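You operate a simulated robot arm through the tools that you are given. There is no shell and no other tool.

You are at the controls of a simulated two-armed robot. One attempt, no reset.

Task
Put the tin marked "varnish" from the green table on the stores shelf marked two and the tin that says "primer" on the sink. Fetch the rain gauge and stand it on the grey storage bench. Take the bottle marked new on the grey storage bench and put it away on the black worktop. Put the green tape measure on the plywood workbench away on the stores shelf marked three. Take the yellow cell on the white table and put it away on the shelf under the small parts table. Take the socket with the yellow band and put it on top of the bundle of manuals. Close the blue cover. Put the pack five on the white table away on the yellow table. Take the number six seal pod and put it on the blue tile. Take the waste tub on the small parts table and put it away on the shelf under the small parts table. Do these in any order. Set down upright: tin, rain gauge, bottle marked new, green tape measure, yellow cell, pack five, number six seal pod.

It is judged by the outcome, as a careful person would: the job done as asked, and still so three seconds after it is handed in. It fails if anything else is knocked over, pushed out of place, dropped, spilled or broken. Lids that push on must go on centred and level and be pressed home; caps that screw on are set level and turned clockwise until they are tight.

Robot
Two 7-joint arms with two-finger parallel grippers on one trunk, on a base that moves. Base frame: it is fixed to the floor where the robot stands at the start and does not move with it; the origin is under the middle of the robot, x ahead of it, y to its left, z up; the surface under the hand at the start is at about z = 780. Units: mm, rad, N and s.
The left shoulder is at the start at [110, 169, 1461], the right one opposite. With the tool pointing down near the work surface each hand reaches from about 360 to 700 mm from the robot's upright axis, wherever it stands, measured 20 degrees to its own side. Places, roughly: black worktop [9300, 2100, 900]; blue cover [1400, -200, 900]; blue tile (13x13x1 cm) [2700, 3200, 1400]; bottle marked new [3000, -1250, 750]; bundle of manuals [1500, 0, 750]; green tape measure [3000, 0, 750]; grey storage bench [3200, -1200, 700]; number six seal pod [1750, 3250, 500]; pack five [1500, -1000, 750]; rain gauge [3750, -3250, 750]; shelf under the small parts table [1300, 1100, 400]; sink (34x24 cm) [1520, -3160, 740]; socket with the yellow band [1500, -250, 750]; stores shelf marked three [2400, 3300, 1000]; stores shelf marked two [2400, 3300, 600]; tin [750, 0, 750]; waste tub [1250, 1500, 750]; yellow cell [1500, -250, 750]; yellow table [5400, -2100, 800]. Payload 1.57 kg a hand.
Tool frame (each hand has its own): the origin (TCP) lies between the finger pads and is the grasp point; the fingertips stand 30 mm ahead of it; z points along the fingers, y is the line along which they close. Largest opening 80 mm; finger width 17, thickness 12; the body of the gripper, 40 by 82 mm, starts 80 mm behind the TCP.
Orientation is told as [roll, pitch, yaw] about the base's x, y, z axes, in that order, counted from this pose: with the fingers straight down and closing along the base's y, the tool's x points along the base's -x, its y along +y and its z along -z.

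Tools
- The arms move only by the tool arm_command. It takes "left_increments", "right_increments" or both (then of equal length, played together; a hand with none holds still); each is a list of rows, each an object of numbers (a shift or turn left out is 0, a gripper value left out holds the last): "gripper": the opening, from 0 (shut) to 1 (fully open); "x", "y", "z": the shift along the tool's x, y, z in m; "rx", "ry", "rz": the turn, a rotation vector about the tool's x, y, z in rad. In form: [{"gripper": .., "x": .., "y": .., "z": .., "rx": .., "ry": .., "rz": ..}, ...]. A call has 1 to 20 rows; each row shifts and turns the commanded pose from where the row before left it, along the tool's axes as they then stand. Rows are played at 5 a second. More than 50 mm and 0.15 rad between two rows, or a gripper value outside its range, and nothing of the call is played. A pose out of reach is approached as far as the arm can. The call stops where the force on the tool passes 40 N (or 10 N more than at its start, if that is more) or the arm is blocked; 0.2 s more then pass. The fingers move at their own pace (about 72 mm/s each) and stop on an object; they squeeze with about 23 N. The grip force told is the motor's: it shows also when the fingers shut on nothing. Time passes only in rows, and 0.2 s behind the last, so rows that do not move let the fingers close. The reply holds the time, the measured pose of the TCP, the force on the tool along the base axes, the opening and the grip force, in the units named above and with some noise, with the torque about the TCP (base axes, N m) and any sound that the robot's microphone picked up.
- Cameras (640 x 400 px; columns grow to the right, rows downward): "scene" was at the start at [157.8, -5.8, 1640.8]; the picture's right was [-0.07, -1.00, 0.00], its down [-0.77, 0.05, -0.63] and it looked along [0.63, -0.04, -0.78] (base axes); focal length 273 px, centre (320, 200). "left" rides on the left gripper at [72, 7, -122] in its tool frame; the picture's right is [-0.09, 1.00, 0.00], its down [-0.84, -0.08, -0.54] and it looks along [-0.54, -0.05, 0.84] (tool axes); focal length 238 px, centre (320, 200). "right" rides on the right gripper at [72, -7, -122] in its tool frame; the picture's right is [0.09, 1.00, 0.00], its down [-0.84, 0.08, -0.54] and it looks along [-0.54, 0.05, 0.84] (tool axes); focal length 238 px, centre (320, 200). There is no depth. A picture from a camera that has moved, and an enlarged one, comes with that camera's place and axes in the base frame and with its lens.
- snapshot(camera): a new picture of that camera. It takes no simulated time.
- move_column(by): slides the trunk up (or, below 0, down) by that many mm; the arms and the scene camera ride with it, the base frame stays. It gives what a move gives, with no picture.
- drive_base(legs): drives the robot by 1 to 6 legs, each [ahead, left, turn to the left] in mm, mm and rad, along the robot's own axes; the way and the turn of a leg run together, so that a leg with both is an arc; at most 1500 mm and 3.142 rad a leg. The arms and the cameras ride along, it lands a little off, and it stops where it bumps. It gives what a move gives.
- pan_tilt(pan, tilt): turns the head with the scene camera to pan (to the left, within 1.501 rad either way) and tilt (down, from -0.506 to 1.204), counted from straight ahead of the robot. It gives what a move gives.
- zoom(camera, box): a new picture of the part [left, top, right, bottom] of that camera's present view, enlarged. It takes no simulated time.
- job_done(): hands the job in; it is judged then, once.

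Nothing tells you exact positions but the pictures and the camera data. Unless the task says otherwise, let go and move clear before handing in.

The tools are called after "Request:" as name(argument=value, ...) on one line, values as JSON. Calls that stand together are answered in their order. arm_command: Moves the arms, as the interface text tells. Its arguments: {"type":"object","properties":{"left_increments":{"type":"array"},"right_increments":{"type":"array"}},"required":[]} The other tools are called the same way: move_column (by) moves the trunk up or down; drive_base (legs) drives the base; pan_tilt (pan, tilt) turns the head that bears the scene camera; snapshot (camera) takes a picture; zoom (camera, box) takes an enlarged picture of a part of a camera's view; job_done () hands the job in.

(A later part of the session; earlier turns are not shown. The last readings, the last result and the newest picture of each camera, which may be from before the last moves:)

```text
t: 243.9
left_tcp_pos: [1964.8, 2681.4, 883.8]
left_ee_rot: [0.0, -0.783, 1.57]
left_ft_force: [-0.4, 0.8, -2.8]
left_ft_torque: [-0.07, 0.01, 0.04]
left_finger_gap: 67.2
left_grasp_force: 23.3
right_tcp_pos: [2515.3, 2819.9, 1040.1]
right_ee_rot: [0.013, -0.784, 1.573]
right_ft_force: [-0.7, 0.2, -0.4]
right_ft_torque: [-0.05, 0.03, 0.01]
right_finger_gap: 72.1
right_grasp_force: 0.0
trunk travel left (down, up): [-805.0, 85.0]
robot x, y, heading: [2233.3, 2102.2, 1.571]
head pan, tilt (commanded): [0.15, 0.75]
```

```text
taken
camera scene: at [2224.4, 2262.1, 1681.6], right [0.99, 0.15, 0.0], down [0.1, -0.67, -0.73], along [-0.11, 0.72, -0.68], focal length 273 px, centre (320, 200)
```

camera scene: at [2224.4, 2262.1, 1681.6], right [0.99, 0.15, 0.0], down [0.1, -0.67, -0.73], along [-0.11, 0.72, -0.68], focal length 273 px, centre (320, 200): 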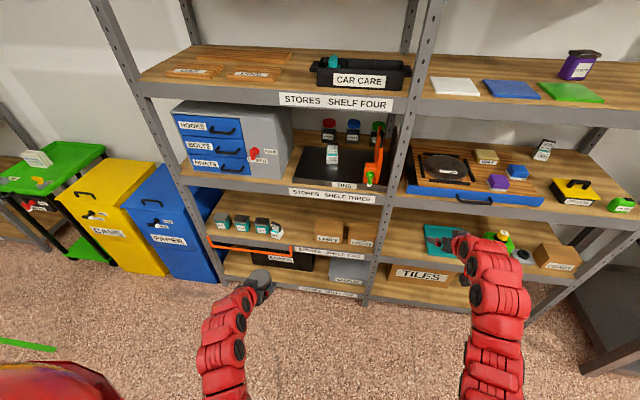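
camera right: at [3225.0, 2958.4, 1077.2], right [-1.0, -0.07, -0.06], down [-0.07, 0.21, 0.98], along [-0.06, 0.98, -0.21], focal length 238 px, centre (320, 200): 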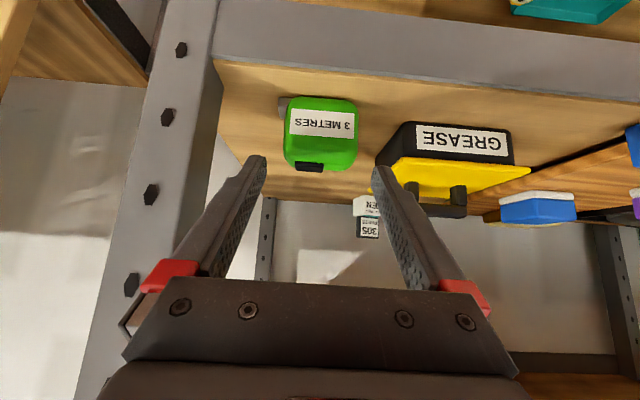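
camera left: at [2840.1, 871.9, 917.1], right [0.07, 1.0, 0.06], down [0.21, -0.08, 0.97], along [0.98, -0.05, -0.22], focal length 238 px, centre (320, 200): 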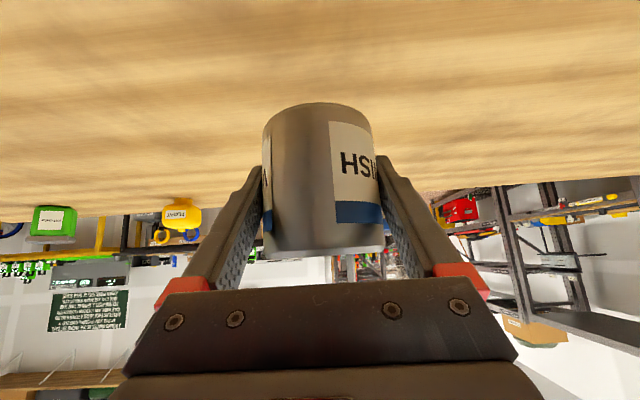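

The step was slightly too long. I redo the right-hand tuck with shorter rows.

Request:
arm_command(right_increments=[{"gripper": 1, "ry": 0.131}, {"ry": 0.131}, {"ry": 0.131}, {"ry": 0.131}, {"ry": 0.131}, {"ry": 0.131}, {"x": 0.042, "z": 0.023}, {"x": 0.042, "z": 0.023}, {"x": 0.042, "z": 0.023}, {"x": 0.042, "z": 0.023}, {"x": 0.042, "z": 0.023}, {"x": 0.042, "z": 0.023}, {"x": 0.042, "z": 0.023}])

Request:
move_column(by=-250)

Request:
snapshot(camera="left")

Request:
snapshot(camera="scene")

```text
t: 246.7
left_tcp_pos: [1965.2, 2680.4, 883.6]
left_ee_rot: [-0.002, -0.782, 1.572]
left_ft_force: [-0.2, 0.2, -3.0]
left_ft_torque: [-0.08, -0.02, 0.0]
left_finger_gap: 67.4
left_grasp_force: 22.6
right_tcp_pos: [2515.0, 2515.4, 882.0]
right_ee_rot: [0.009, 0.001, 1.581]
right_ft_force: [0.2, -0.2, -0.3]
right_ft_torque: [0.01, 0.0, 0.02]
right_finger_gap: 80.3
right_grasp_force: 0.1
right hand out of reach, approached as far as the arm can: row 6
trunk travel left (down, up): [-805.0, 85.0]
robot x, y, heading: [2237.8, 2099.4, 1.575]
head pan, tilt (commanded): [0.15, 0.75]
```

```text
t: 249.2
left_tcp_pos: [1964.7, 2681.3, 633.0]
left_ee_rot: [-0.001, -0.782, 1.571]
left_ft_force: [-0.4, -0.8, -2.4]
left_ft_torque: [-0.06, -0.01, 0.01]
left_finger_gap: 67.5
left_grasp_force: 23.0
right_tcp_pos: [2516.6, 2518.7, 633.6]
right_ee_rot: [0.009, 0.001, 1.581]
right_ft_force: [-0.6, 1.2, 0.0]
right_ft_torque: [0.02, 0.02, 0.0]
right_finger_gap: 79.9
right_grasp_force: 0.1
trunk travel left (down, up): [-555.0, 335.0]
robot x, y, heading: [2234.9, 2099.8, 1.573]
head pan, tilt (commanded): [0.15, 0.75]
```

```text
taken
camera left: at [1958.6, 2544.0, 668.2], right [-1.0, 0.07, 0.06], down [0.08, 0.21, 0.97], along [0.05, 0.97, -0.22], focal length 238 px, centre (320, 200)
```

left: 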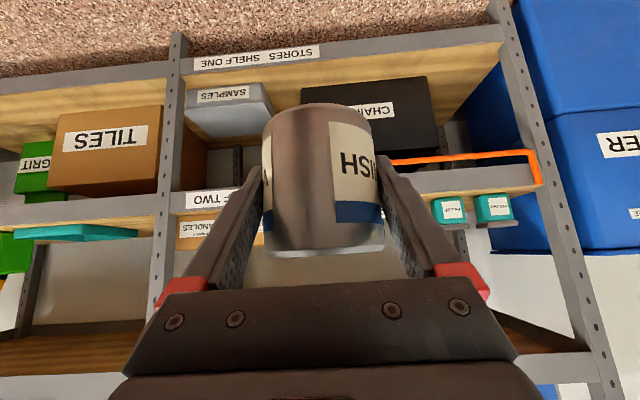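

```text
taken
camera scene: at [2224.1, 2261.8, 1431.7], right [0.99, 0.15, 0.0], down [0.1, -0.67, -0.73], along [-0.11, 0.72, -0.68], focal length 273 px, centre (320, 200)
```

scene: 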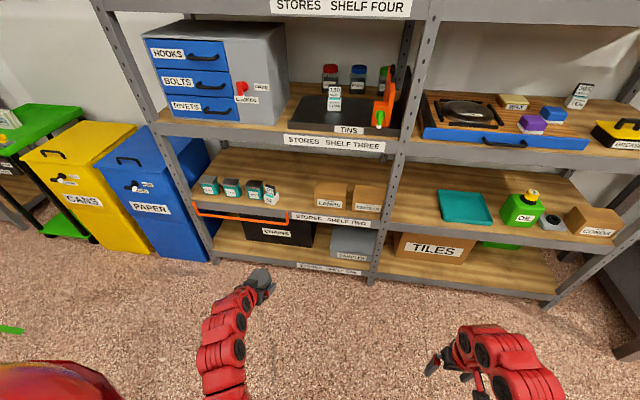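

Request:
zoom(camera="scene", box=[180, 150, 400, 270])

```text
2.91 times, centred on (290, 210) of scene
camera zoom: at [2224.1, 2261.8, 1431.7], right [0.99, 0.15, 0.0], down [0.1, -0.67, -0.73], along [-0.11, 0.72, -0.68], focal length 793 px, centre (407, 171)
```

zoom: 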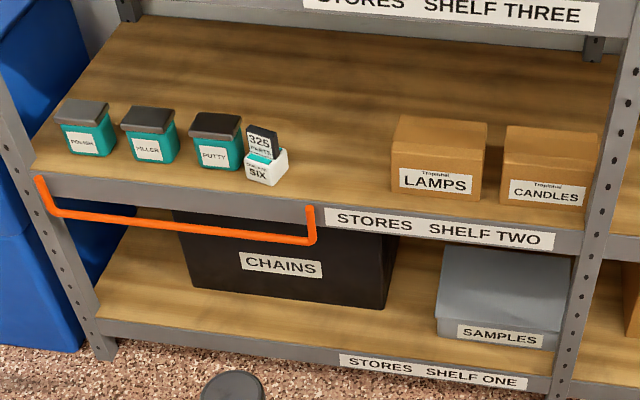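

There is a wide gap between SIX (x≤1893) and LAMPS (x≥2065). I aim for (1980,3165): extend the left hand 60 mm, shift right 15 mm, then drive in 300 and check.

Request:
arm_command(left_increments=[{"x": -0.0212, "z": 0.0212, "y": -0.008}, {"x": -0.0212, "z": 0.0212, "y": -0.007}, {}])

Request:
drive_base(legs=[[300, 0, 0]])

Request:
snapshot(camera="left")

Request:
snapshot(camera="scene")

```text
t: 250.1
left_tcp_pos: [1980.9, 2741.6, 632.8]
left_ee_rot: [-0.001, -0.782, 1.571]
left_ft_force: [-0.5, -0.1, -2.3]
left_ft_torque: [0.01, -0.02, 0.01]
left_finger_gap: 67.4
left_grasp_force: 22.9
right_tcp_pos: [2516.1, 2516.9, 633.0]
right_ee_rot: [0.008, 0.002, 1.582]
right_ft_force: [-0.2, 0.4, -0.3]
right_ft_torque: [-0.02, -0.01, -0.02]
right_finger_gap: 80.0
right_grasp_force: 0.0
trunk travel left (down, up): [-555.0, 335.0]
robot x, y, heading: [2232.5, 2100.3, 1.571]
head pan, tilt (commanded): [0.15, 0.75]
```

```text
t: 252.1
left_tcp_pos: [1981.7, 3041.0, 632.5]
left_ee_rot: [-0.001, -0.78, 1.57]
left_ft_force: [-0.2, 0.1, -3.1]
left_ft_torque: [0.0, 0.02, -0.02]
left_finger_gap: 67.5
left_grasp_force: 23.2
right_tcp_pos: [2515.4, 2819.3, 630.4]
right_ee_rot: [0.01, 0.002, 1.582]
right_ft_force: [0.4, 0.7, -0.2]
right_ft_torque: [0.01, 0.01, 0.04]
right_finger_gap: 80.0
right_grasp_force: 0.1
trunk travel left (down, up): [-555.0, 335.0]
robot x, y, heading: [2232.1, 2401.8, 1.575]
head pan, tilt (commanded): [0.15, 0.75]
```

```text
taken
camera left: at [1974.1, 2904.5, 667.4], right [-1.0, 0.07, 0.06], down [0.08, 0.21, 0.97], along [0.05, 0.97, -0.22], focal length 238 px, centre (320, 200)
```

left: 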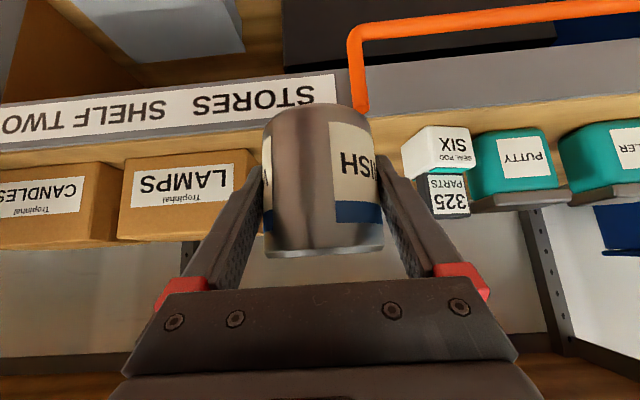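

```text
taken
camera scene: at [2223.8, 2563.7, 1431.5], right [0.99, 0.15, 0.0], down [0.1, -0.68, -0.73], along [-0.11, 0.72, -0.68], focal length 273 px, centre (320, 200)
```

scene: 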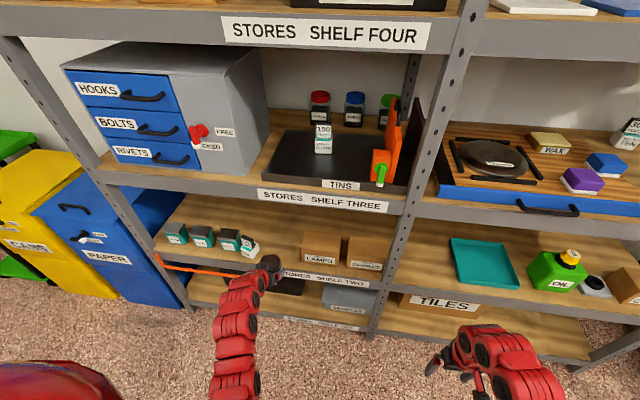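

SIX and LAMPS are well to either side of the tin. I roll in 122 mm and lower it onto the shelf.

Request:
drive_base(legs=[[122, 0, 0]])

Request:
arm_command(left_increments=[{"x": 0.0106, "z": 0.0106}, {"x": 0.0071, "z": 0.0071}, {}])

Request:
snapshot(camera="left")

```text
t: 253.3
left_tcp_pos: [1980.1, 3163.4, 631.7]
left_ee_rot: [-0.001, -0.78, 1.571]
left_ft_force: [-0.5, 0.6, -3.4]
left_ft_torque: [-0.02, 0.01, -0.01]
left_finger_gap: 67.5
left_grasp_force: 22.9
right_tcp_pos: [2513.7, 2940.7, 631.7]
right_ee_rot: [0.006, 0.002, 1.583]
right_ft_force: [-0.2, 0.3, 0.2]
right_ft_torque: [-0.02, -0.02, -0.01]
right_finger_gap: 80.0
right_grasp_force: 0.0
trunk travel left (down, up): [-555.0, 335.0]
robot x, y, heading: [2236.2, 2520.4, 1.579]
head pan, tilt (commanded): [0.15, 0.75]
```

```text
t: 254.2
left_tcp_pos: [1980.4, 3161.5, 607.6]
left_ee_rot: [-0.001, -0.781, 1.57]
left_ft_force: [0.1, -0.1, -2.7]
left_ft_torque: [-0.03, 0.0, -0.03]
left_finger_gap: 67.1
left_grasp_force: 23.1
right_tcp_pos: [2515.3, 2939.5, 632.9]
right_ee_rot: [0.008, 0.0, 1.583]
right_ft_force: [-0.1, -0.7, -0.2]
right_ft_torque: [0.0, -0.03, 0.01]
right_finger_gap: 79.9
right_grasp_force: 0.0
trunk travel left (down, up): [-555.0, 335.0]
robot x, y, heading: [2237.7, 2520.5, 1.574]
head pan, tilt (commanded): [0.15, 0.75]
```

```text
taken
camera left: at [1973.8, 3024.9, 642.4], right [-1.0, 0.07, 0.06], down [0.08, 0.21, 0.97], along [0.05, 0.97, -0.22], focal length 238 px, centre (320, 200)
```

left: 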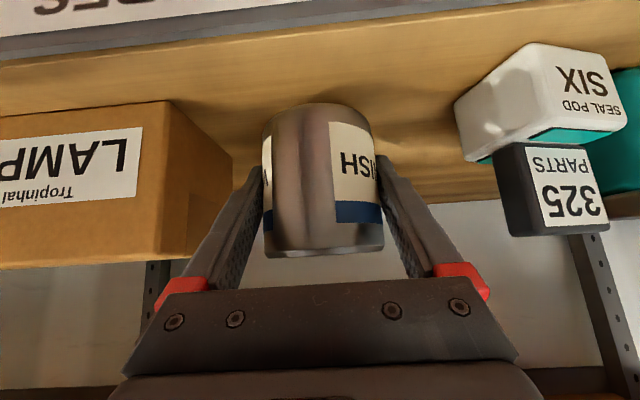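

Request:
arm_command(left_increments=[{"x": 0.0028, "z": 0.0028}, {}])

Request:
arm_command(left_increments=[{"x": 0.0028, "z": 0.0028}, {}])

```text
t: 254.8
left_tcp_pos: [1980.6, 3162.9, 602.8]
left_ee_rot: [-0.003, -0.78, 1.573]
left_ft_force: [-0.7, -0.8, -2.8]
left_ft_torque: [-0.01, -0.02, -0.03]
left_finger_gap: 67.6
left_grasp_force: 22.9
right_tcp_pos: [2515.4, 2939.3, 632.5]
right_ee_rot: [0.009, 0.001, 1.582]
right_ft_force: [0.1, 0.3, 0.1]
right_ft_torque: [0.0, 0.01, 0.0]
right_finger_gap: 80.1
right_grasp_force: 0.1
trunk travel left (down, up): [-555.0, 335.0]
robot x, y, heading: [2235.4, 2522.1, 1.572]
head pan, tilt (commanded): [0.15, 0.75]
```

```text
t: 255.3
left_tcp_pos: [1979.6, 3161.8, 598.6]
left_ee_rot: [-0.001, -0.781, 1.572]
left_ft_force: [0.4, 0.2, -4.2]
left_ft_torque: [-0.05, -0.01, -0.01]
left_finger_gap: 67.3
left_grasp_force: 22.6
right_tcp_pos: [2514.2, 2939.9, 632.9]
right_ee_rot: [0.009, 0.003, 1.584]
right_ft_force: [0.2, -0.2, -0.4]
right_ft_torque: [0.01, -0.03, 0.0]
right_finger_gap: 80.0
right_grasp_force: 0.1
trunk travel left (down, up): [-555.0, 335.0]
robot x, y, heading: [2234.7, 2525.8, 1.576]
head pan, tilt (commanded): [0.15, 0.75]
```

Request:
arm_command(left_increments=[{"x": 0.0022, "z": 0.0022}, {}])

Request:
snapshot(camera="left")

```text
t: 255.9
left_tcp_pos: [1979.5, 3163.4, 596.1]
left_ee_rot: [-0.002, -0.783, 1.572]
left_ft_force: [-0.3, 0.3, -2.5]
left_ft_torque: [-0.02, -0.02, 0.01]
left_finger_gap: 67.7
left_grasp_force: 23.0
right_tcp_pos: [2514.2, 2940.9, 633.1]
right_ee_rot: [0.01, 0.001, 1.584]
right_ft_force: [0.3, 0.8, -0.1]
right_ft_torque: [0.02, -0.02, -0.02]
right_finger_gap: 80.1
right_grasp_force: 0.0
trunk travel left (down, up): [-555.0, 335.0]
robot x, y, heading: [2234.6, 2524.8, 1.569]
head pan, tilt (commanded): [0.15, 0.75]
```

```text
taken
camera left: at [1973.8, 3025.0, 631.6], right [-1.0, 0.07, 0.06], down [0.08, 0.21, 0.97], along [0.05, 0.97, -0.22], focal length 238 px, centre (320, 200)
```

left: 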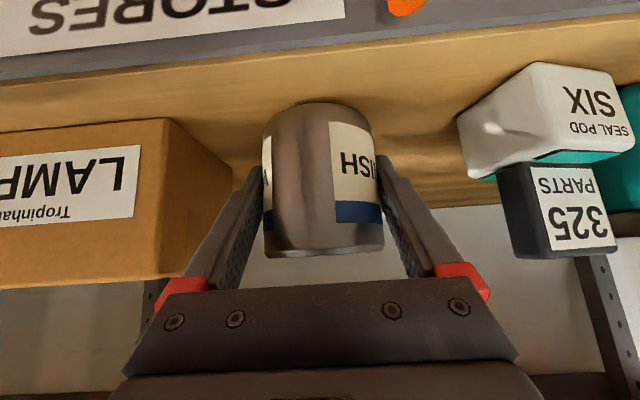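

The tin still hangs about 10 mm above the shelf. I keep lowering in small steps.

Request:
arm_command(left_increments=[{"x": 0.0025, "z": 0.0025}, {"x": 0.0015, "z": 0.0015}, {}])

Request:
arm_command(left_increments=[{"x": 0.002, "z": 0.002}, {}])

```text
t: 256.8
left_tcp_pos: [1980.5, 3162.4, 590.9]
left_ee_rot: [-0.001, -0.781, 1.57]
left_ft_force: [-0.5, 0.4, -2.9]
left_ft_torque: [-0.05, 0.01, 0.0]
left_finger_gap: 67.6
left_grasp_force: 22.9
right_tcp_pos: [2514.7, 2940.3, 631.7]
right_ee_rot: [0.008, 0.002, 1.583]
right_ft_force: [-0.4, -0.6, 0.3]
right_ft_torque: [0.02, -0.02, -0.02]
right_finger_gap: 79.8
right_grasp_force: 0.0
trunk travel left (down, up): [-555.0, 335.0]
robot x, y, heading: [2240.6, 2520.7, 1.576]
head pan, tilt (commanded): [0.15, 0.75]
```

```text
t: 257.4
left_tcp_pos: [1980.8, 3164.0, 591.0]
left_ee_rot: [0.002, -0.788, 1.57]
left_ft_force: [-1.3, 0.9, 12.5]
left_ft_torque: [-0.36, 0.08, -0.02]
left_finger_gap: 67.6
left_grasp_force: 22.9
right_tcp_pos: [2515.6, 2939.5, 632.0]
right_ee_rot: [0.01, -0.001, 1.583]
right_ft_force: [0.0, 1.0, 0.2]
right_ft_torque: [-0.01, 0.01, 0.01]
right_finger_gap: 80.1
right_grasp_force: 0.1
trunk travel left (down, up): [-555.0, 335.0]
robot x, y, heading: [2231.7, 2518.9, 1.57]
head pan, tilt (commanded): [0.15, 0.75]
```

Contact. I release and draw the hand back out.

Request:
arm_command(left_increments=[{"gripper": 1}, {"gripper": 1}, {"gripper": 1}, {"z": -0.025}, {"z": -0.035}, {"z": -0.035}])

Request:
snapshot(camera="left")

```text
t: 258.8
left_tcp_pos: [1980.9, 3095.3, 656.6]
left_ee_rot: [-0.002, -0.784, 1.571]
left_ft_force: [-0.4, -0.5, 0.4]
left_ft_torque: [-0.04, 0.04, 0.03]
left_finger_gap: 79.8
left_grasp_force: 0.0
right_tcp_pos: [2514.2, 2940.3, 631.2]
right_ee_rot: [0.008, -0.001, 1.582]
right_ft_force: [0.4, 0.3, 0.0]
right_ft_torque: [0.01, 0.02, 0.0]
right_finger_gap: 80.0
right_grasp_force: 0.0
trunk travel left (down, up): [-555.0, 335.0]
robot x, y, heading: [2236.2, 2519.8, 1.575]
head pan, tilt (commanded): [0.15, 0.75]
```

```text
taken
camera left: at [1973.6, 2957.7, 691.5], right [-1.0, 0.07, 0.06], down [0.08, 0.21, 0.97], along [0.05, 0.98, -0.21], focal length 238 px, centre (320, 200)
```

left: 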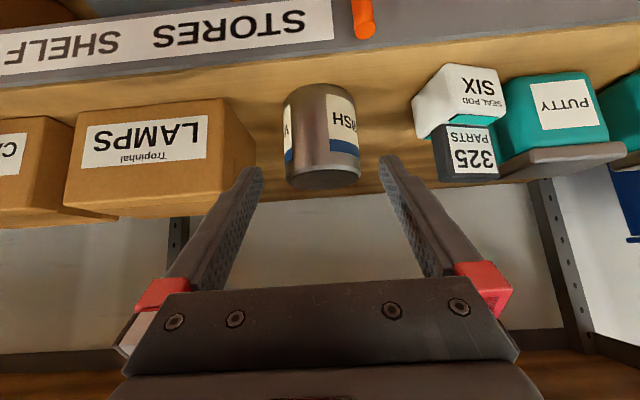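

Varnish stands on shelf two. Now the SIX pod: I zoom in to see how close PUTTY is to it.

Request:
zoom(camera="left", box=[390, 40, 630, 200])

Request:
zoom(camera="scene", box=[150, 210, 290, 290])

```text
2.50 times, centred on (510, 120) of left
camera zoom: at [1973.6, 2957.7, 691.5], right [-1.0, 0.07, 0.06], down [0.08, 0.21, 0.97], along [0.05, 0.98, -0.21], focal length 596 px, centre (-155, 400)
```

zoom: 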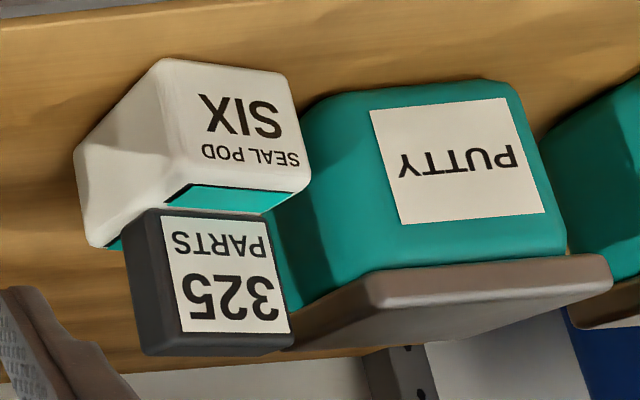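

```text
4.57 times, centred on (220, 250) of scene
camera zoom: at [2223.8, 2683.2, 1431.8], right [0.99, 0.15, 0.0], down [0.1, -0.67, -0.73], along [-0.11, 0.72, -0.68], focal length 1246 px, centre (777, -29)
```

zoom: 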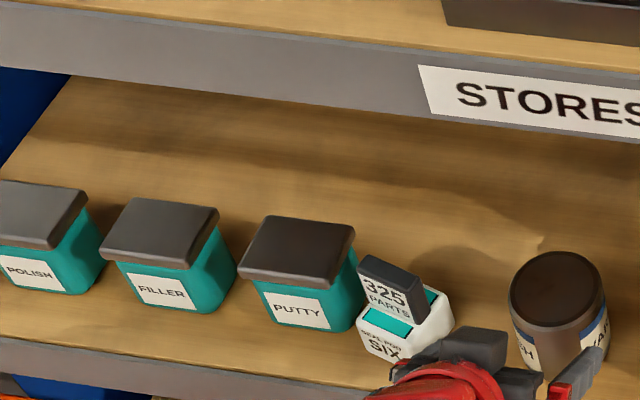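

The pod is a white base about 46×48 mm with a display block on top, turned about 15 degrees, with PUTTY only 10–20 mm to its left. I move the left hand in front of it to look into that gap from above.

Request:
drive_base(legs=[[-110, 0, 0], [0, 130, 0]])

Request:
move_column(by=60)

Request:
snapshot(camera="left")

```text
t: 260.8
left_tcp_pos: [1850.1, 2986.2, 655.3]
left_ee_rot: [-0.005, -0.782, 1.571]
left_ft_force: [-0.2, 0.3, -0.5]
left_ft_torque: [0.04, 0.0, -0.05]
left_finger_gap: 80.2
left_grasp_force: 0.1
right_tcp_pos: [2384.2, 2830.4, 632.6]
right_ee_rot: [0.009, 0.001, 1.583]
right_ft_force: [0.6, 0.8, -0.4]
right_ft_torque: [-0.02, 0.0, 0.02]
right_finger_gap: 79.8
right_grasp_force: 0.0
trunk travel left (down, up): [-555.0, 335.0]
robot x, y, heading: [2107.1, 2413.2, 1.57]
head pan, tilt (commanded): [0.15, 0.75]
```

```text
t: 261.8
left_tcp_pos: [1851.0, 2987.5, 715.3]
left_ee_rot: [-0.002, -0.78, 1.574]
left_ft_force: [-0.1, -0.2, -0.5]
left_ft_torque: [0.02, 0.02, 0.0]
left_finger_gap: 80.1
left_grasp_force: 0.0
right_tcp_pos: [2384.9, 2830.8, 692.4]
right_ee_rot: [0.009, 0.002, 1.583]
right_ft_force: [0.3, -1.2, 0.2]
right_ft_torque: [0.01, 0.0, 0.0]
right_finger_gap: 79.8
right_grasp_force: 0.0
trunk travel left (down, up): [-615.0, 275.0]
robot x, y, heading: [2103.3, 2412.1, 1.569]
head pan, tilt (commanded): [0.15, 0.75]
```

```text
taken
camera left: at [1843.7, 2849.1, 750.5], right [-1.0, 0.07, 0.06], down [0.08, 0.21, 0.97], along [0.05, 0.97, -0.22], focal length 238 px, centre (320, 200)
```

left: 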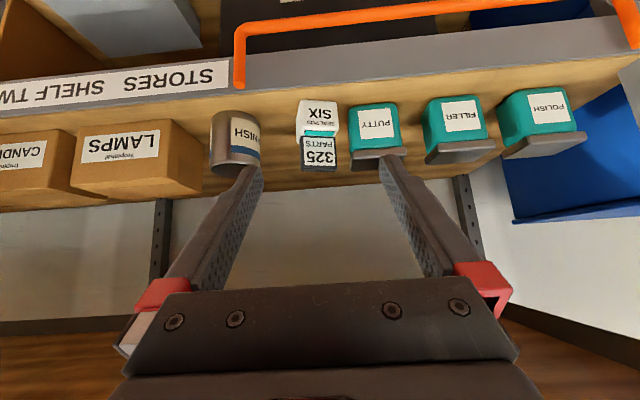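

Request:
zoom(camera="left", box=[270, 80, 430, 190])

```text
3.64 times, centred on (350, 135) of left
camera zoom: at [1843.7, 2849.1, 750.5], right [-1.0, 0.07, 0.06], down [0.08, 0.21, 0.97], along [0.05, 0.97, -0.22], focal length 867 px, centre (211, 436)
```

zoom: 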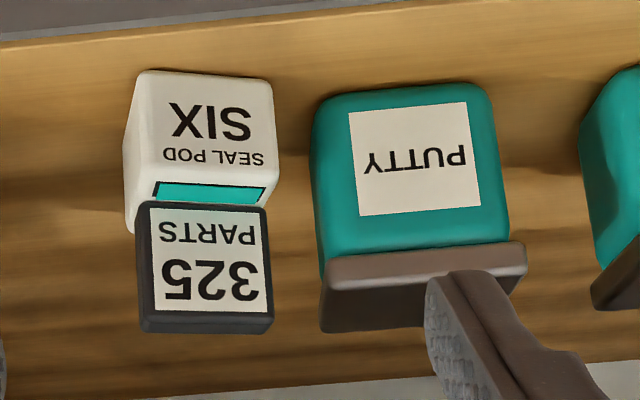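

From the front the gap at the back-left of the pod is about 19–24 mm, enough for one 12 mm finger if I come in along the 45 degree tool axis. I go to the pre-approach point (1870,3107,653).

Request:
move_column(by=-62)

Request:
drive_base(legs=[[119, -19, 0]])

Request:
snapshot(camera="left")

Request:
zoom(camera="left", box=[220, 40, 440, 200])

```text
t: 262.8
left_tcp_pos: [1851.6, 2986.1, 652.7]
left_ee_rot: [-0.001, -0.784, 1.572]
left_ft_force: [-0.4, 0.6, -0.4]
left_ft_torque: [0.0, -0.01, -0.03]
left_finger_gap: 79.9
left_grasp_force: 0.1
right_tcp_pos: [2385.4, 2830.7, 631.4]
right_ee_rot: [0.01, -0.001, 1.584]
right_ft_force: [-0.8, 0.0, 0.9]
right_ft_torque: [0.0, -0.01, -0.01]
right_finger_gap: 79.9
right_grasp_force: 0.1
trunk travel left (down, up): [-553.0, 337.0]
robot x, y, heading: [2101.8, 2414.2, 1.573]
head pan, tilt (commanded): [0.15, 0.75]
```

```text
t: 264.1
left_tcp_pos: [1870.5, 3105.1, 652.5]
left_ee_rot: [-0.003, -0.778, 1.573]
left_ft_force: [-0.2, 0.0, -0.4]
left_ft_torque: [0.02, 0.0, 0.01]
left_finger_gap: 80.1
left_grasp_force: 0.1
right_tcp_pos: [2404.0, 2949.7, 629.2]
right_ee_rot: [0.011, 0.001, 1.582]
right_ft_force: [0.0, 0.0, 0.0]
right_ft_torque: [-0.01, -0.01, -0.02]
right_finger_gap: 79.9
right_grasp_force: 0.1
trunk travel left (down, up): [-553.0, 337.0]
robot x, y, heading: [2122.7, 2531.4, 1.572]
head pan, tilt (commanded): [0.15, 0.75]
```

```text
taken
camera left: at [1862.7, 2968.0, 688.2], right [-1.0, 0.07, 0.06], down [0.08, 0.21, 0.97], along [0.05, 0.97, -0.22], focal length 238 px, centre (320, 200)
```

left: 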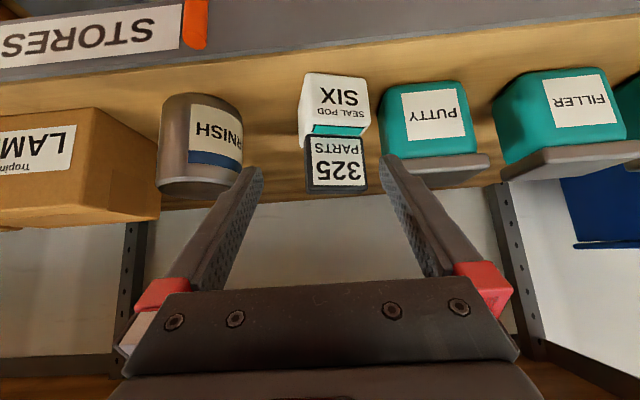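

```text
2.50 times, centred on (330, 120) of left
camera zoom: at [1862.7, 2968.0, 688.2], right [-1.0, 0.07, 0.06], down [0.08, 0.21, 0.97], along [0.05, 0.97, -0.22], focal length 596 px, centre (295, 400)
```

zoom: 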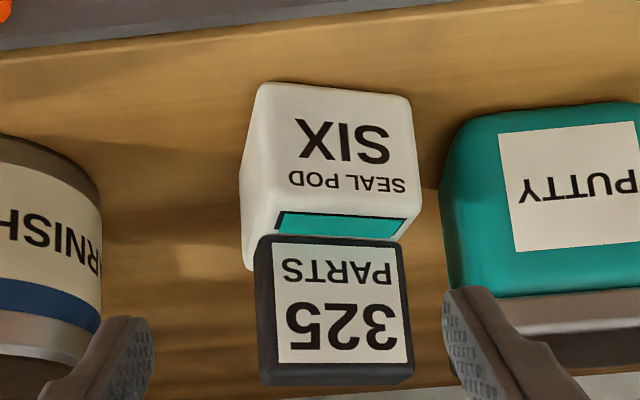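

The gap lines up with the left finger (PUTTY's side at x≈1812, pod's side at about 1832). I slide in along the tool axis, first 60 mm.

Request:
arm_command(left_increments=[{"z": 0.02, "y": 0.001}, {"z": 0.02}, {"z": 0.02}, {}])

Request:
snapshot(camera="left")

Request:
zoom(camera="left", box=[240, 40, 460, 200])

```text
t: 265.1
left_tcp_pos: [1868.8, 3146.4, 610.8]
left_ee_rot: [-0.002, -0.781, 1.571]
left_ft_force: [-0.1, 0.4, -0.7]
left_ft_torque: [0.0, 0.0, 0.01]
left_finger_gap: 80.1
left_grasp_force: 0.1
right_tcp_pos: [2404.8, 2948.8, 629.4]
right_ee_rot: [0.01, 0.001, 1.579]
right_ft_force: [-0.5, -0.3, 0.8]
right_ft_torque: [0.01, 0.0, -0.03]
right_finger_gap: 80.2
right_grasp_force: 0.0
trunk travel left (down, up): [-553.0, 337.0]
robot x, y, heading: [2121.7, 2531.1, 1.571]
head pan, tilt (commanded): [0.15, 0.75]
```

```text
taken
camera left: at [1862.0, 3009.3, 646.1], right [-1.0, 0.07, 0.06], down [0.08, 0.21, 0.97], along [0.05, 0.97, -0.22], focal length 238 px, centre (320, 200)
```

left: 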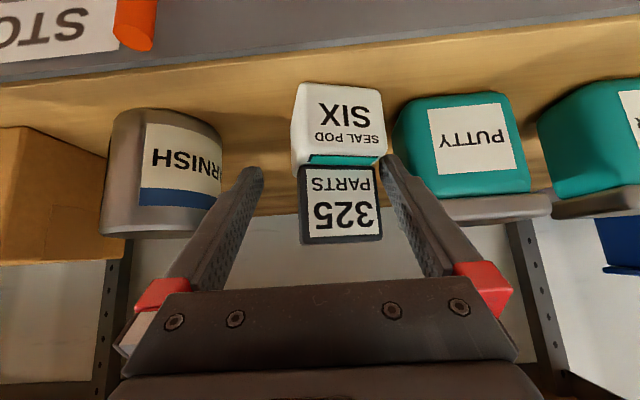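

```text
2.50 times, centred on (350, 120) of left
camera zoom: at [1862.0, 3009.3, 646.1], right [-1.0, 0.07, 0.06], down [0.08, 0.21, 0.97], along [0.05, 0.97, -0.22], focal length 596 px, centre (245, 400)
```

zoom: 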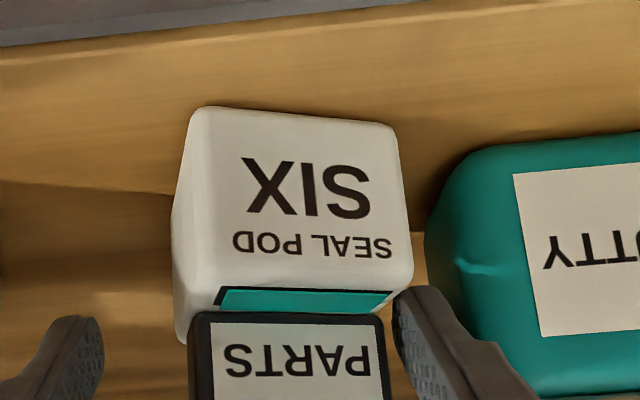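

Request:
arm_command(left_increments=[{"z": 0.015}, {"z": 0.015}, {"z": 0.01}, {}])

Request:
snapshot(camera="left")

Request:
zoom(camera="left", box=[240, 60, 460, 220])

```text
t: 266.1
left_tcp_pos: [1867.6, 3175.0, 582.1]
left_ee_rot: [-0.001, -0.782, 1.571]
left_ft_force: [0.1, 0.6, 0.3]
left_ft_torque: [-0.01, -0.01, 0.01]
left_finger_gap: 79.9
left_grasp_force: 0.0
right_tcp_pos: [2404.5, 2950.1, 630.6]
right_ee_rot: [0.01, -0.002, 1.58]
right_ft_force: [0.0, -0.3, 0.4]
right_ft_torque: [0.02, -0.03, -0.02]
right_finger_gap: 79.9
right_grasp_force: 0.2
trunk travel left (down, up): [-553.0, 337.0]
robot x, y, heading: [2122.4, 2533.0, 1.568]
head pan, tilt (commanded): [0.15, 0.75]
```

```text
taken
camera left: at [1861.7, 3037.4, 617.7], right [-1.0, 0.07, 0.06], down [0.08, 0.21, 0.97], along [0.05, 0.97, -0.22], focal length 238 px, centre (320, 200)
```

left: 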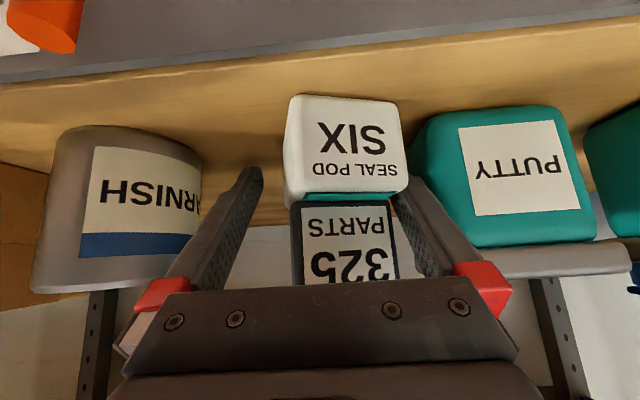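

```text
2.50 times, centred on (350, 140) of left
camera zoom: at [1861.7, 3037.4, 617.7], right [-1.0, 0.07, 0.06], down [0.08, 0.21, 0.97], along [0.05, 0.97, -0.22], focal length 596 px, centre (245, 350)
```

zoom: 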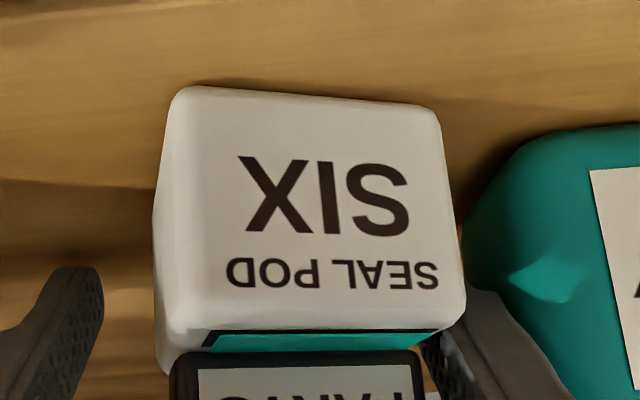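

The finger is in the gap with no contact force. I close slowly on the pod.

Request:
arm_command(left_increments=[{"gripper": 0.92}, {"gripper": 0.85}, {"gripper": 0.78}, {"gripper": 0.72}, {"gripper": 0.66}, {"gripper": 0.6}, {"gripper": 0.4}, {"gripper": 0}, {"gripper": 0}])

Request:
snapshot(camera="left")

```text
t: 268.1
left_tcp_pos: [1867.2, 3175.1, 581.8]
left_ee_rot: [-0.003, -0.782, 1.571]
left_ft_force: [0.0, -0.6, 0.5]
left_ft_torque: [0.04, -0.03, 0.01]
left_finger_gap: 51.7
left_grasp_force: 23.0
right_tcp_pos: [2405.1, 2947.9, 630.1]
right_ee_rot: [0.01, 0.0, 1.582]
right_ft_force: [-0.2, 0.4, -0.1]
right_ft_torque: [0.01, -0.02, 0.0]
right_finger_gap: 80.2
right_grasp_force: 0.1
trunk travel left (down, up): [-553.0, 337.0]
robot x, y, heading: [2121.9, 2529.4, 1.568]
head pan, tilt (commanded): [0.15, 0.75]
```

```text
taken
camera left: at [1861.7, 3037.4, 617.7], right [-1.0, 0.07, 0.06], down [0.08, 0.21, 0.97], along [0.05, 0.97, -0.22], focal length 238 px, centre (320, 200)
```

left: 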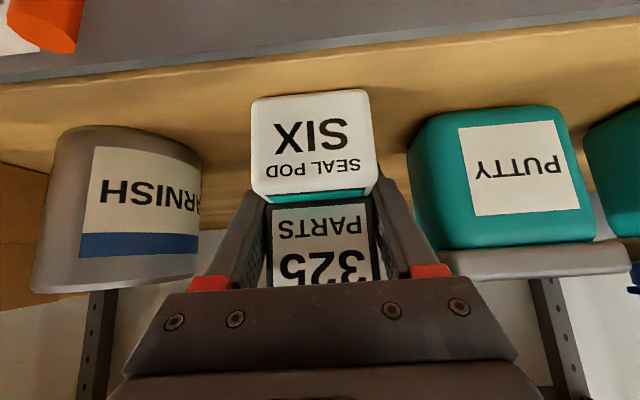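

Gripped at 52 mm, PUTTY untouched. I lift 40 mm with the trunk and back out of the shelf.

Request:
move_column(by=40)

Request:
drive_base(legs=[[-300, 0, 0]])

Request:
snapshot(camera="left")

Request:
snapshot(camera="scene")

```text
t: 268.9
left_tcp_pos: [1869.3, 3174.2, 622.6]
left_ee_rot: [-0.001, -0.78, 1.571]
left_ft_force: [-0.1, 0.2, -1.3]
left_ft_torque: [0.03, -0.03, 0.01]
left_finger_gap: 51.7
left_grasp_force: 23.2
right_tcp_pos: [2404.2, 2949.7, 669.3]
right_ee_rot: [0.009, 0.002, 1.58]
right_ft_force: [-0.9, 0.1, 0.2]
right_ft_torque: [0.01, 0.01, -0.04]
right_finger_gap: 80.0
right_grasp_force: 0.1
trunk travel left (down, up): [-593.0, 297.0]
robot x, y, heading: [2127.3, 2529.3, 1.575]
head pan, tilt (commanded): [0.15, 0.75]
```

```text
t: 271.0
left_tcp_pos: [1867.6, 2870.4, 622.0]
left_ee_rot: [-0.002, -0.782, 1.575]
left_ft_force: [-1.4, 0.0, -1.8]
left_ft_torque: [0.06, -0.03, -0.03]
left_finger_gap: 51.7
left_grasp_force: 22.4
right_tcp_pos: [2403.6, 2645.2, 671.3]
right_ee_rot: [0.009, 0.0, 1.586]
right_ft_force: [-0.5, -0.1, 0.2]
right_ft_torque: [-0.04, -0.02, -0.02]
right_finger_gap: 80.1
right_grasp_force: 0.0
trunk travel left (down, up): [-593.0, 297.0]
robot x, y, heading: [2125.4, 2226.5, 1.576]
head pan, tilt (commanded): [0.15, 0.75]
```

```text
taken
camera left: at [1861.3, 2732.9, 657.9], right [-1.0, 0.06, 0.06], down [0.08, 0.21, 0.97], along [0.05, 0.98, -0.22], focal length 238 px, centre (320, 200)
```

left: 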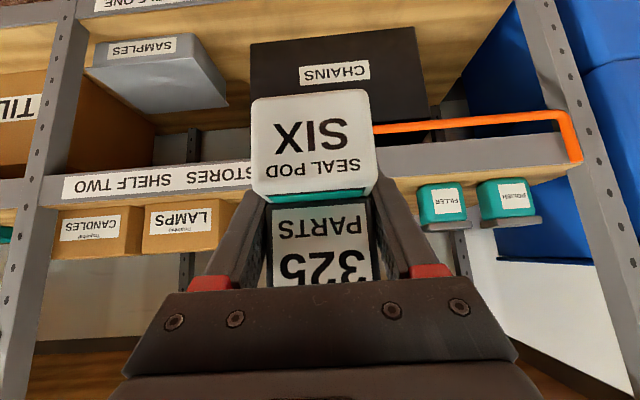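

```text
taken
camera scene: at [2113.0, 2388.7, 1469.7], right [0.99, 0.15, 0.0], down [0.1, -0.67, -0.73], along [-0.11, 0.72, -0.68], focal length 273 px, centre (320, 200)
```

scene: 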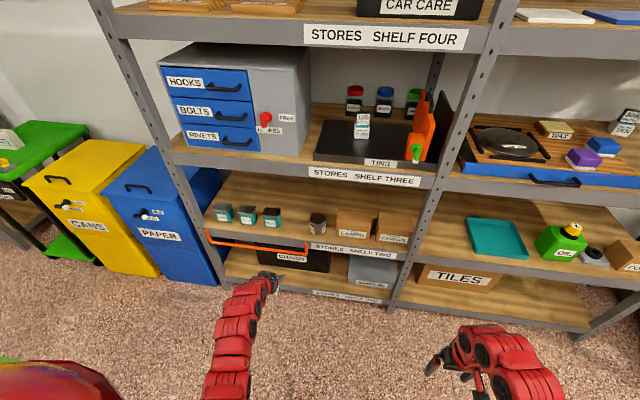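

SIX is in hand. Now the blue tile on shelf four: I raise the trunk, strafe right and lift the left hand to about z 1420.

Request:
move_column(by=290)

Request:
drive_base(legs=[[-60, 0, 0], [0, -800, 0]])

Request:
arm_command(left_increments=[{"x": -0.0375, "z": -0.0191}, {"x": -0.0375, "z": -0.0191}, {"x": -0.0375, "z": -0.0191}, {"x": -0.0375, "z": -0.0191}, {"x": -0.0375, "z": -0.0191}, {"x": -0.0375, "z": -0.0191}, {"x": -0.0375, "z": -0.0191}, {"x": -0.0375, "z": -0.0191}, {"x": -0.0375, "z": -0.0191}, {"x": -0.0375, "z": -0.0191}, {"x": -0.0375, "z": -0.0191}, {"x": -0.0375, "z": -0.0191}])

Request:
pan_tilt(pan=0.1, tilt=0.4)

Request:
snapshot(camera="scene")

Request:
snapshot(camera="left")

```text
t: 273.9
left_tcp_pos: [1867.0, 2870.1, 911.9]
left_ee_rot: [-0.001, -0.779, 1.573]
left_ft_force: [0.7, -0.8, -2.3]
left_ft_torque: [0.04, -0.02, -0.02]
left_finger_gap: 51.8
left_grasp_force: 22.7
right_tcp_pos: [2403.0, 2647.3, 958.9]
right_ee_rot: [0.008, 0.0, 1.585]
right_ft_force: [-0.3, 0.5, -0.3]
right_ft_torque: [-0.04, 0.0, -0.02]
right_finger_gap: 80.1
right_grasp_force: 0.0
trunk travel left (down, up): [-883.0, 7.0]
robot x, y, heading: [2126.5, 2227.0, 1.571]
head pan, tilt (commanded): [0.15, 0.75]
```

```text
t: 278.8
left_tcp_pos: [2674.3, 2814.2, 912.0]
left_ee_rot: [0.0, -0.78, 1.576]
left_ft_force: [0.0, -0.5, -1.9]
left_ft_torque: [0.04, -0.01, -0.02]
left_finger_gap: 52.0
left_grasp_force: 22.8
right_tcp_pos: [3211.9, 2590.0, 960.9]
right_ee_rot: [0.008, 0.001, 1.585]
right_ft_force: [0.2, -0.2, -0.1]
right_ft_torque: [-0.01, 0.0, 0.02]
right_finger_gap: 80.1
right_grasp_force: 0.2
trunk travel left (down, up): [-883.0, 7.0]
robot x, y, heading: [2931.7, 2172.1, 1.575]
head pan, tilt (commanded): [0.15, 0.75]
```

```text
t: 281.4
left_tcp_pos: [2672.5, 2971.1, 1392.5]
left_ee_rot: [-0.002, -0.78, 1.576]
left_ft_force: [-1.1, 0.6, -1.6]
left_ft_torque: [0.02, -0.02, 0.01]
left_finger_gap: 51.2
left_grasp_force: 23.7
right_tcp_pos: [3212.3, 2590.5, 960.0]
right_ee_rot: [0.011, 0.001, 1.587]
right_ft_force: [0.9, 0.3, -0.4]
right_ft_torque: [-0.03, -0.01, -0.01]
right_finger_gap: 80.0
right_grasp_force: 0.1
trunk travel left (down, up): [-883.0, 7.0]
robot x, y, heading: [2935.4, 2166.9, 1.58]
head pan, tilt (commanded): [0.15, 0.75]
```

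```text
t: 282.2
left_tcp_pos: [2672.1, 2972.6, 1389.8]
left_ee_rot: [-0.002, -0.779, 1.576]
left_ft_force: [0.2, 0.4, -1.6]
left_ft_torque: [0.02, 0.0, 0.0]
left_finger_gap: 51.6
left_grasp_force: 22.7
right_tcp_pos: [3211.7, 2591.5, 958.7]
right_ee_rot: [0.01, 0.002, 1.588]
right_ft_force: [0.5, 0.6, -0.4]
right_ft_torque: [-0.03, -0.01, 0.01]
right_finger_gap: 80.0
right_grasp_force: 0.1
trunk travel left (down, up): [-883.0, 7.0]
robot x, y, heading: [2936.0, 2172.3, 1.576]
head pan, tilt (commanded): [0.099, 0.4]
```

```text
taken
camera scene: at [2924.2, 2343.6, 1790.6], right [0.99, 0.11, 0.0], down [0.04, -0.39, -0.92], along [-0.1, 0.92, -0.39], focal length 273 px, centre (320, 200)
```

scene: 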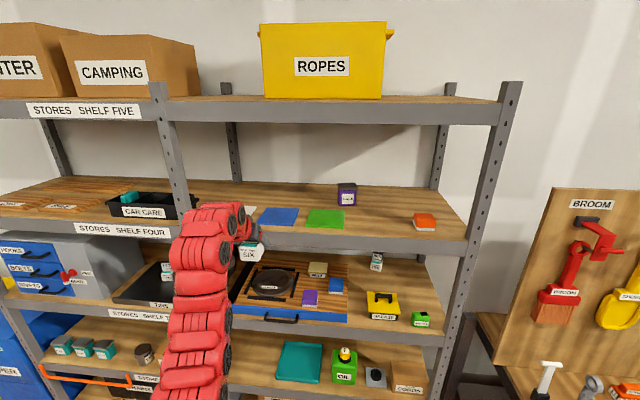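

```text
taken
camera left: at [2666.5, 2834.1, 1425.8], right [-1.0, 0.06, 0.06], down [0.08, 0.21, 0.97], along [0.05, 0.98, -0.22], focal length 238 px, centre (320, 200)
```

left: 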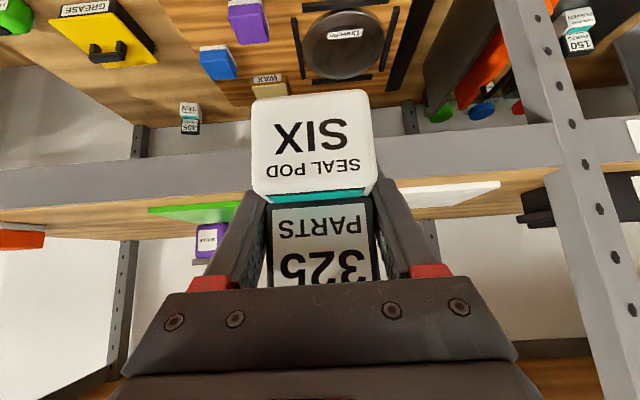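

Request:
zoom(camera="scene", box=[190, 170, 360, 280])

```text
3.64 times, centred on (275, 225) of scene
camera zoom: at [2924.2, 2343.6, 1790.6], right [0.99, 0.11, 0.0], down [0.04, -0.39, -0.92], along [-0.1, 0.92, -0.39], focal length 992 px, centre (484, 109)
```

zoom: 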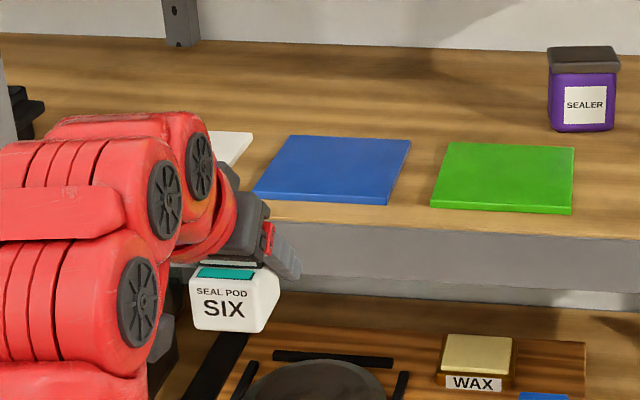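

The blue tile spans about x 2620–2750, y 3132–3260, top near z 1360. I raise the pod, shift 12 mm right, and drive in part way to check.

Request:
arm_command(left_increments=[{"x": -0.0212, "z": -0.0212, "y": -0.006}, {"x": -0.008, "z": -0.008, "y": -0.006}, {}])

Request:
drive_base(legs=[[150, 0, -0.004]])

Request:
snapshot(camera="left")

Request:
zoom(camera="scene", box=[170, 160, 400, 310])

```text
t: 283.0
left_tcp_pos: [2684.2, 2972.7, 1432.3]
left_ee_rot: [-0.003, -0.781, 1.575]
left_ft_force: [0.3, 0.3, -2.0]
left_ft_torque: [0.02, -0.02, 0.03]
left_finger_gap: 51.8
left_grasp_force: 23.0
right_tcp_pos: [3211.0, 2591.0, 959.8]
right_ee_rot: [0.009, 0.001, 1.588]
right_ft_force: [-0.1, 0.9, 0.3]
right_ft_torque: [-0.04, -0.01, -0.01]
right_finger_gap: 80.1
right_grasp_force: 0.1
trunk travel left (down, up): [-883.0, 7.0]
robot x, y, heading: [2933.7, 2174.3, 1.577]
head pan, tilt (commanded): [0.099, 0.4]
```

```text
t: 284.4
left_tcp_pos: [2686.4, 3118.8, 1434.1]
left_ee_rot: [-0.002, -0.783, 1.573]
left_ft_force: [-0.7, -0.4, -2.4]
left_ft_torque: [0.07, 0.05, 0.0]
left_finger_gap: 51.5
left_grasp_force: 23.1
right_tcp_pos: [3212.1, 2735.3, 960.6]
right_ee_rot: [0.01, -0.001, 1.583]
right_ft_force: [0.3, 0.1, -0.3]
right_ft_torque: [0.02, 0.02, -0.02]
right_finger_gap: 80.0
right_grasp_force: 0.1
trunk travel left (down, up): [-883.0, 7.0]
robot x, y, heading: [2933.3, 2321.1, 1.571]
head pan, tilt (commanded): [0.099, 0.4]
```

```text
taken
camera left: at [2680.8, 2980.8, 1468.9], right [-1.0, 0.06, 0.06], down [0.08, 0.21, 0.97], along [0.05, 0.98, -0.21], focal length 238 px, centre (320, 200)
```

left: 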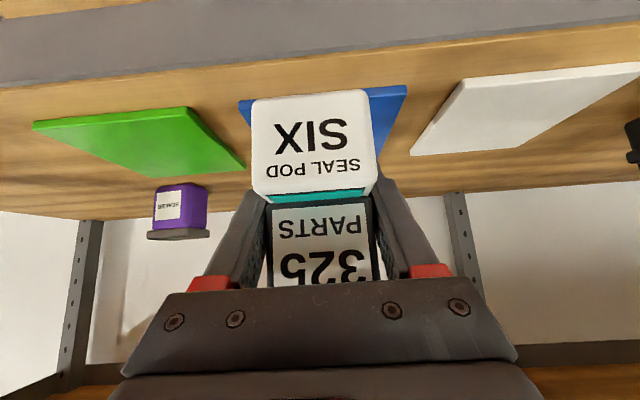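

```text
2.67 times, centred on (285, 235) of scene
camera zoom: at [2924.4, 2488.1, 1791.1], right [0.99, 0.1, 0.0], down [0.04, -0.39, -0.92], along [-0.09, 0.92, -0.39], focal length 727 px, centre (413, 107)
```

zoom: 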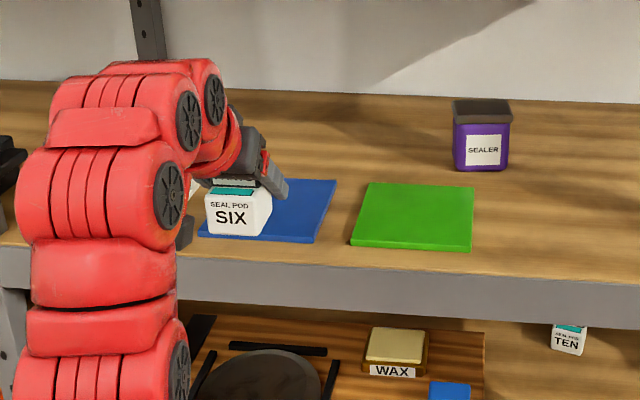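

The tile is straight ahead (front edge y≈3130, centred at x≈2681). I roll in 86 mm and lower gently.

Request:
drive_base(legs=[[86, 3, 0]])

Request:
arm_command(left_increments=[{"x": 0.0071, "z": 0.0071}, {"x": 0.0071, "z": 0.0071}, {}])

Request:
snapshot(camera="left")

Request:
zoom(camera="scene", box=[170, 160, 400, 310])

```text
t: 285.5
left_tcp_pos: [2684.5, 3202.5, 1433.8]
left_ee_rot: [-0.001, -0.783, 1.569]
left_ft_force: [-1.0, -0.2, -1.5]
left_ft_torque: [0.04, -0.04, 0.0]
left_finger_gap: 51.4
left_grasp_force: 23.4
right_tcp_pos: [3209.7, 2819.4, 960.8]
right_ee_rot: [0.009, -0.002, 1.581]
right_ft_force: [0.2, 0.2, -0.6]
right_ft_torque: [-0.01, 0.0, 0.01]
right_finger_gap: 80.1
right_grasp_force: 0.1
trunk travel left (down, up): [-883.0, 7.0]
robot x, y, heading: [2930.1, 2400.6, 1.573]
head pan, tilt (commanded): [0.099, 0.4]
```

```text
t: 286.3
left_tcp_pos: [2685.3, 3207.9, 1410.8]
left_ee_rot: [-0.002, -0.78, 1.57]
left_ft_force: [0.1, 0.3, -1.6]
left_ft_torque: [0.02, 0.01, -0.02]
left_finger_gap: 51.8
left_grasp_force: 23.2
right_tcp_pos: [3209.7, 2822.5, 959.3]
right_ee_rot: [0.009, 0.001, 1.582]
right_ft_force: [0.5, 0.8, -0.6]
right_ft_torque: [-0.02, -0.02, -0.02]
right_finger_gap: 80.0
right_grasp_force: 0.0
trunk travel left (down, up): [-883.0, 7.0]
robot x, y, heading: [2929.5, 2406.6, 1.572]
head pan, tilt (commanded): [0.099, 0.4]
```

```text
taken
camera left: at [2678.5, 3070.3, 1446.3], right [-1.0, 0.07, 0.06], down [0.08, 0.21, 0.97], along [0.05, 0.97, -0.22], focal length 238 px, centre (320, 200)
```

left: 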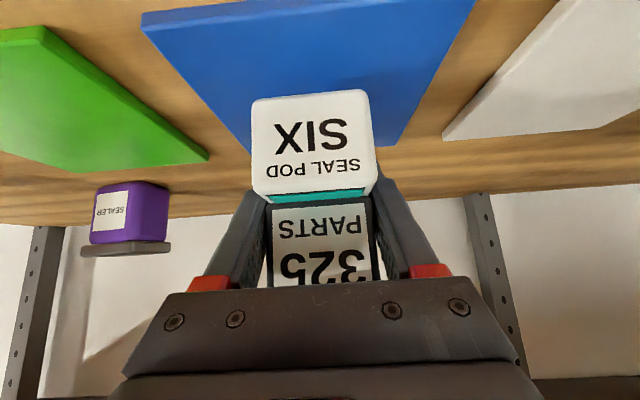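

```text
2.67 times, centred on (285, 235) of scene
camera zoom: at [2921.3, 2578.8, 1790.5], right [0.99, 0.1, 0.0], down [0.04, -0.39, -0.92], along [-0.09, 0.92, -0.39], focal length 727 px, centre (413, 107)
```

zoom: 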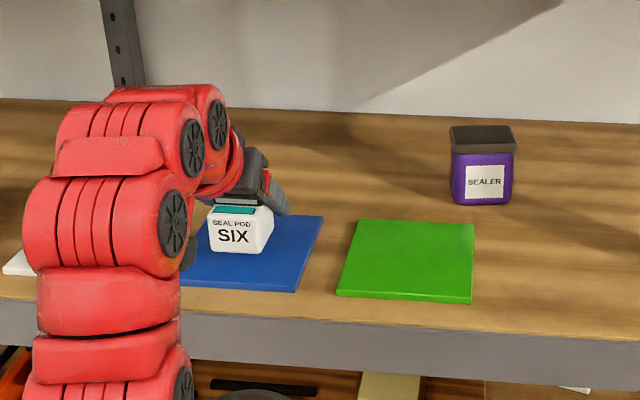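

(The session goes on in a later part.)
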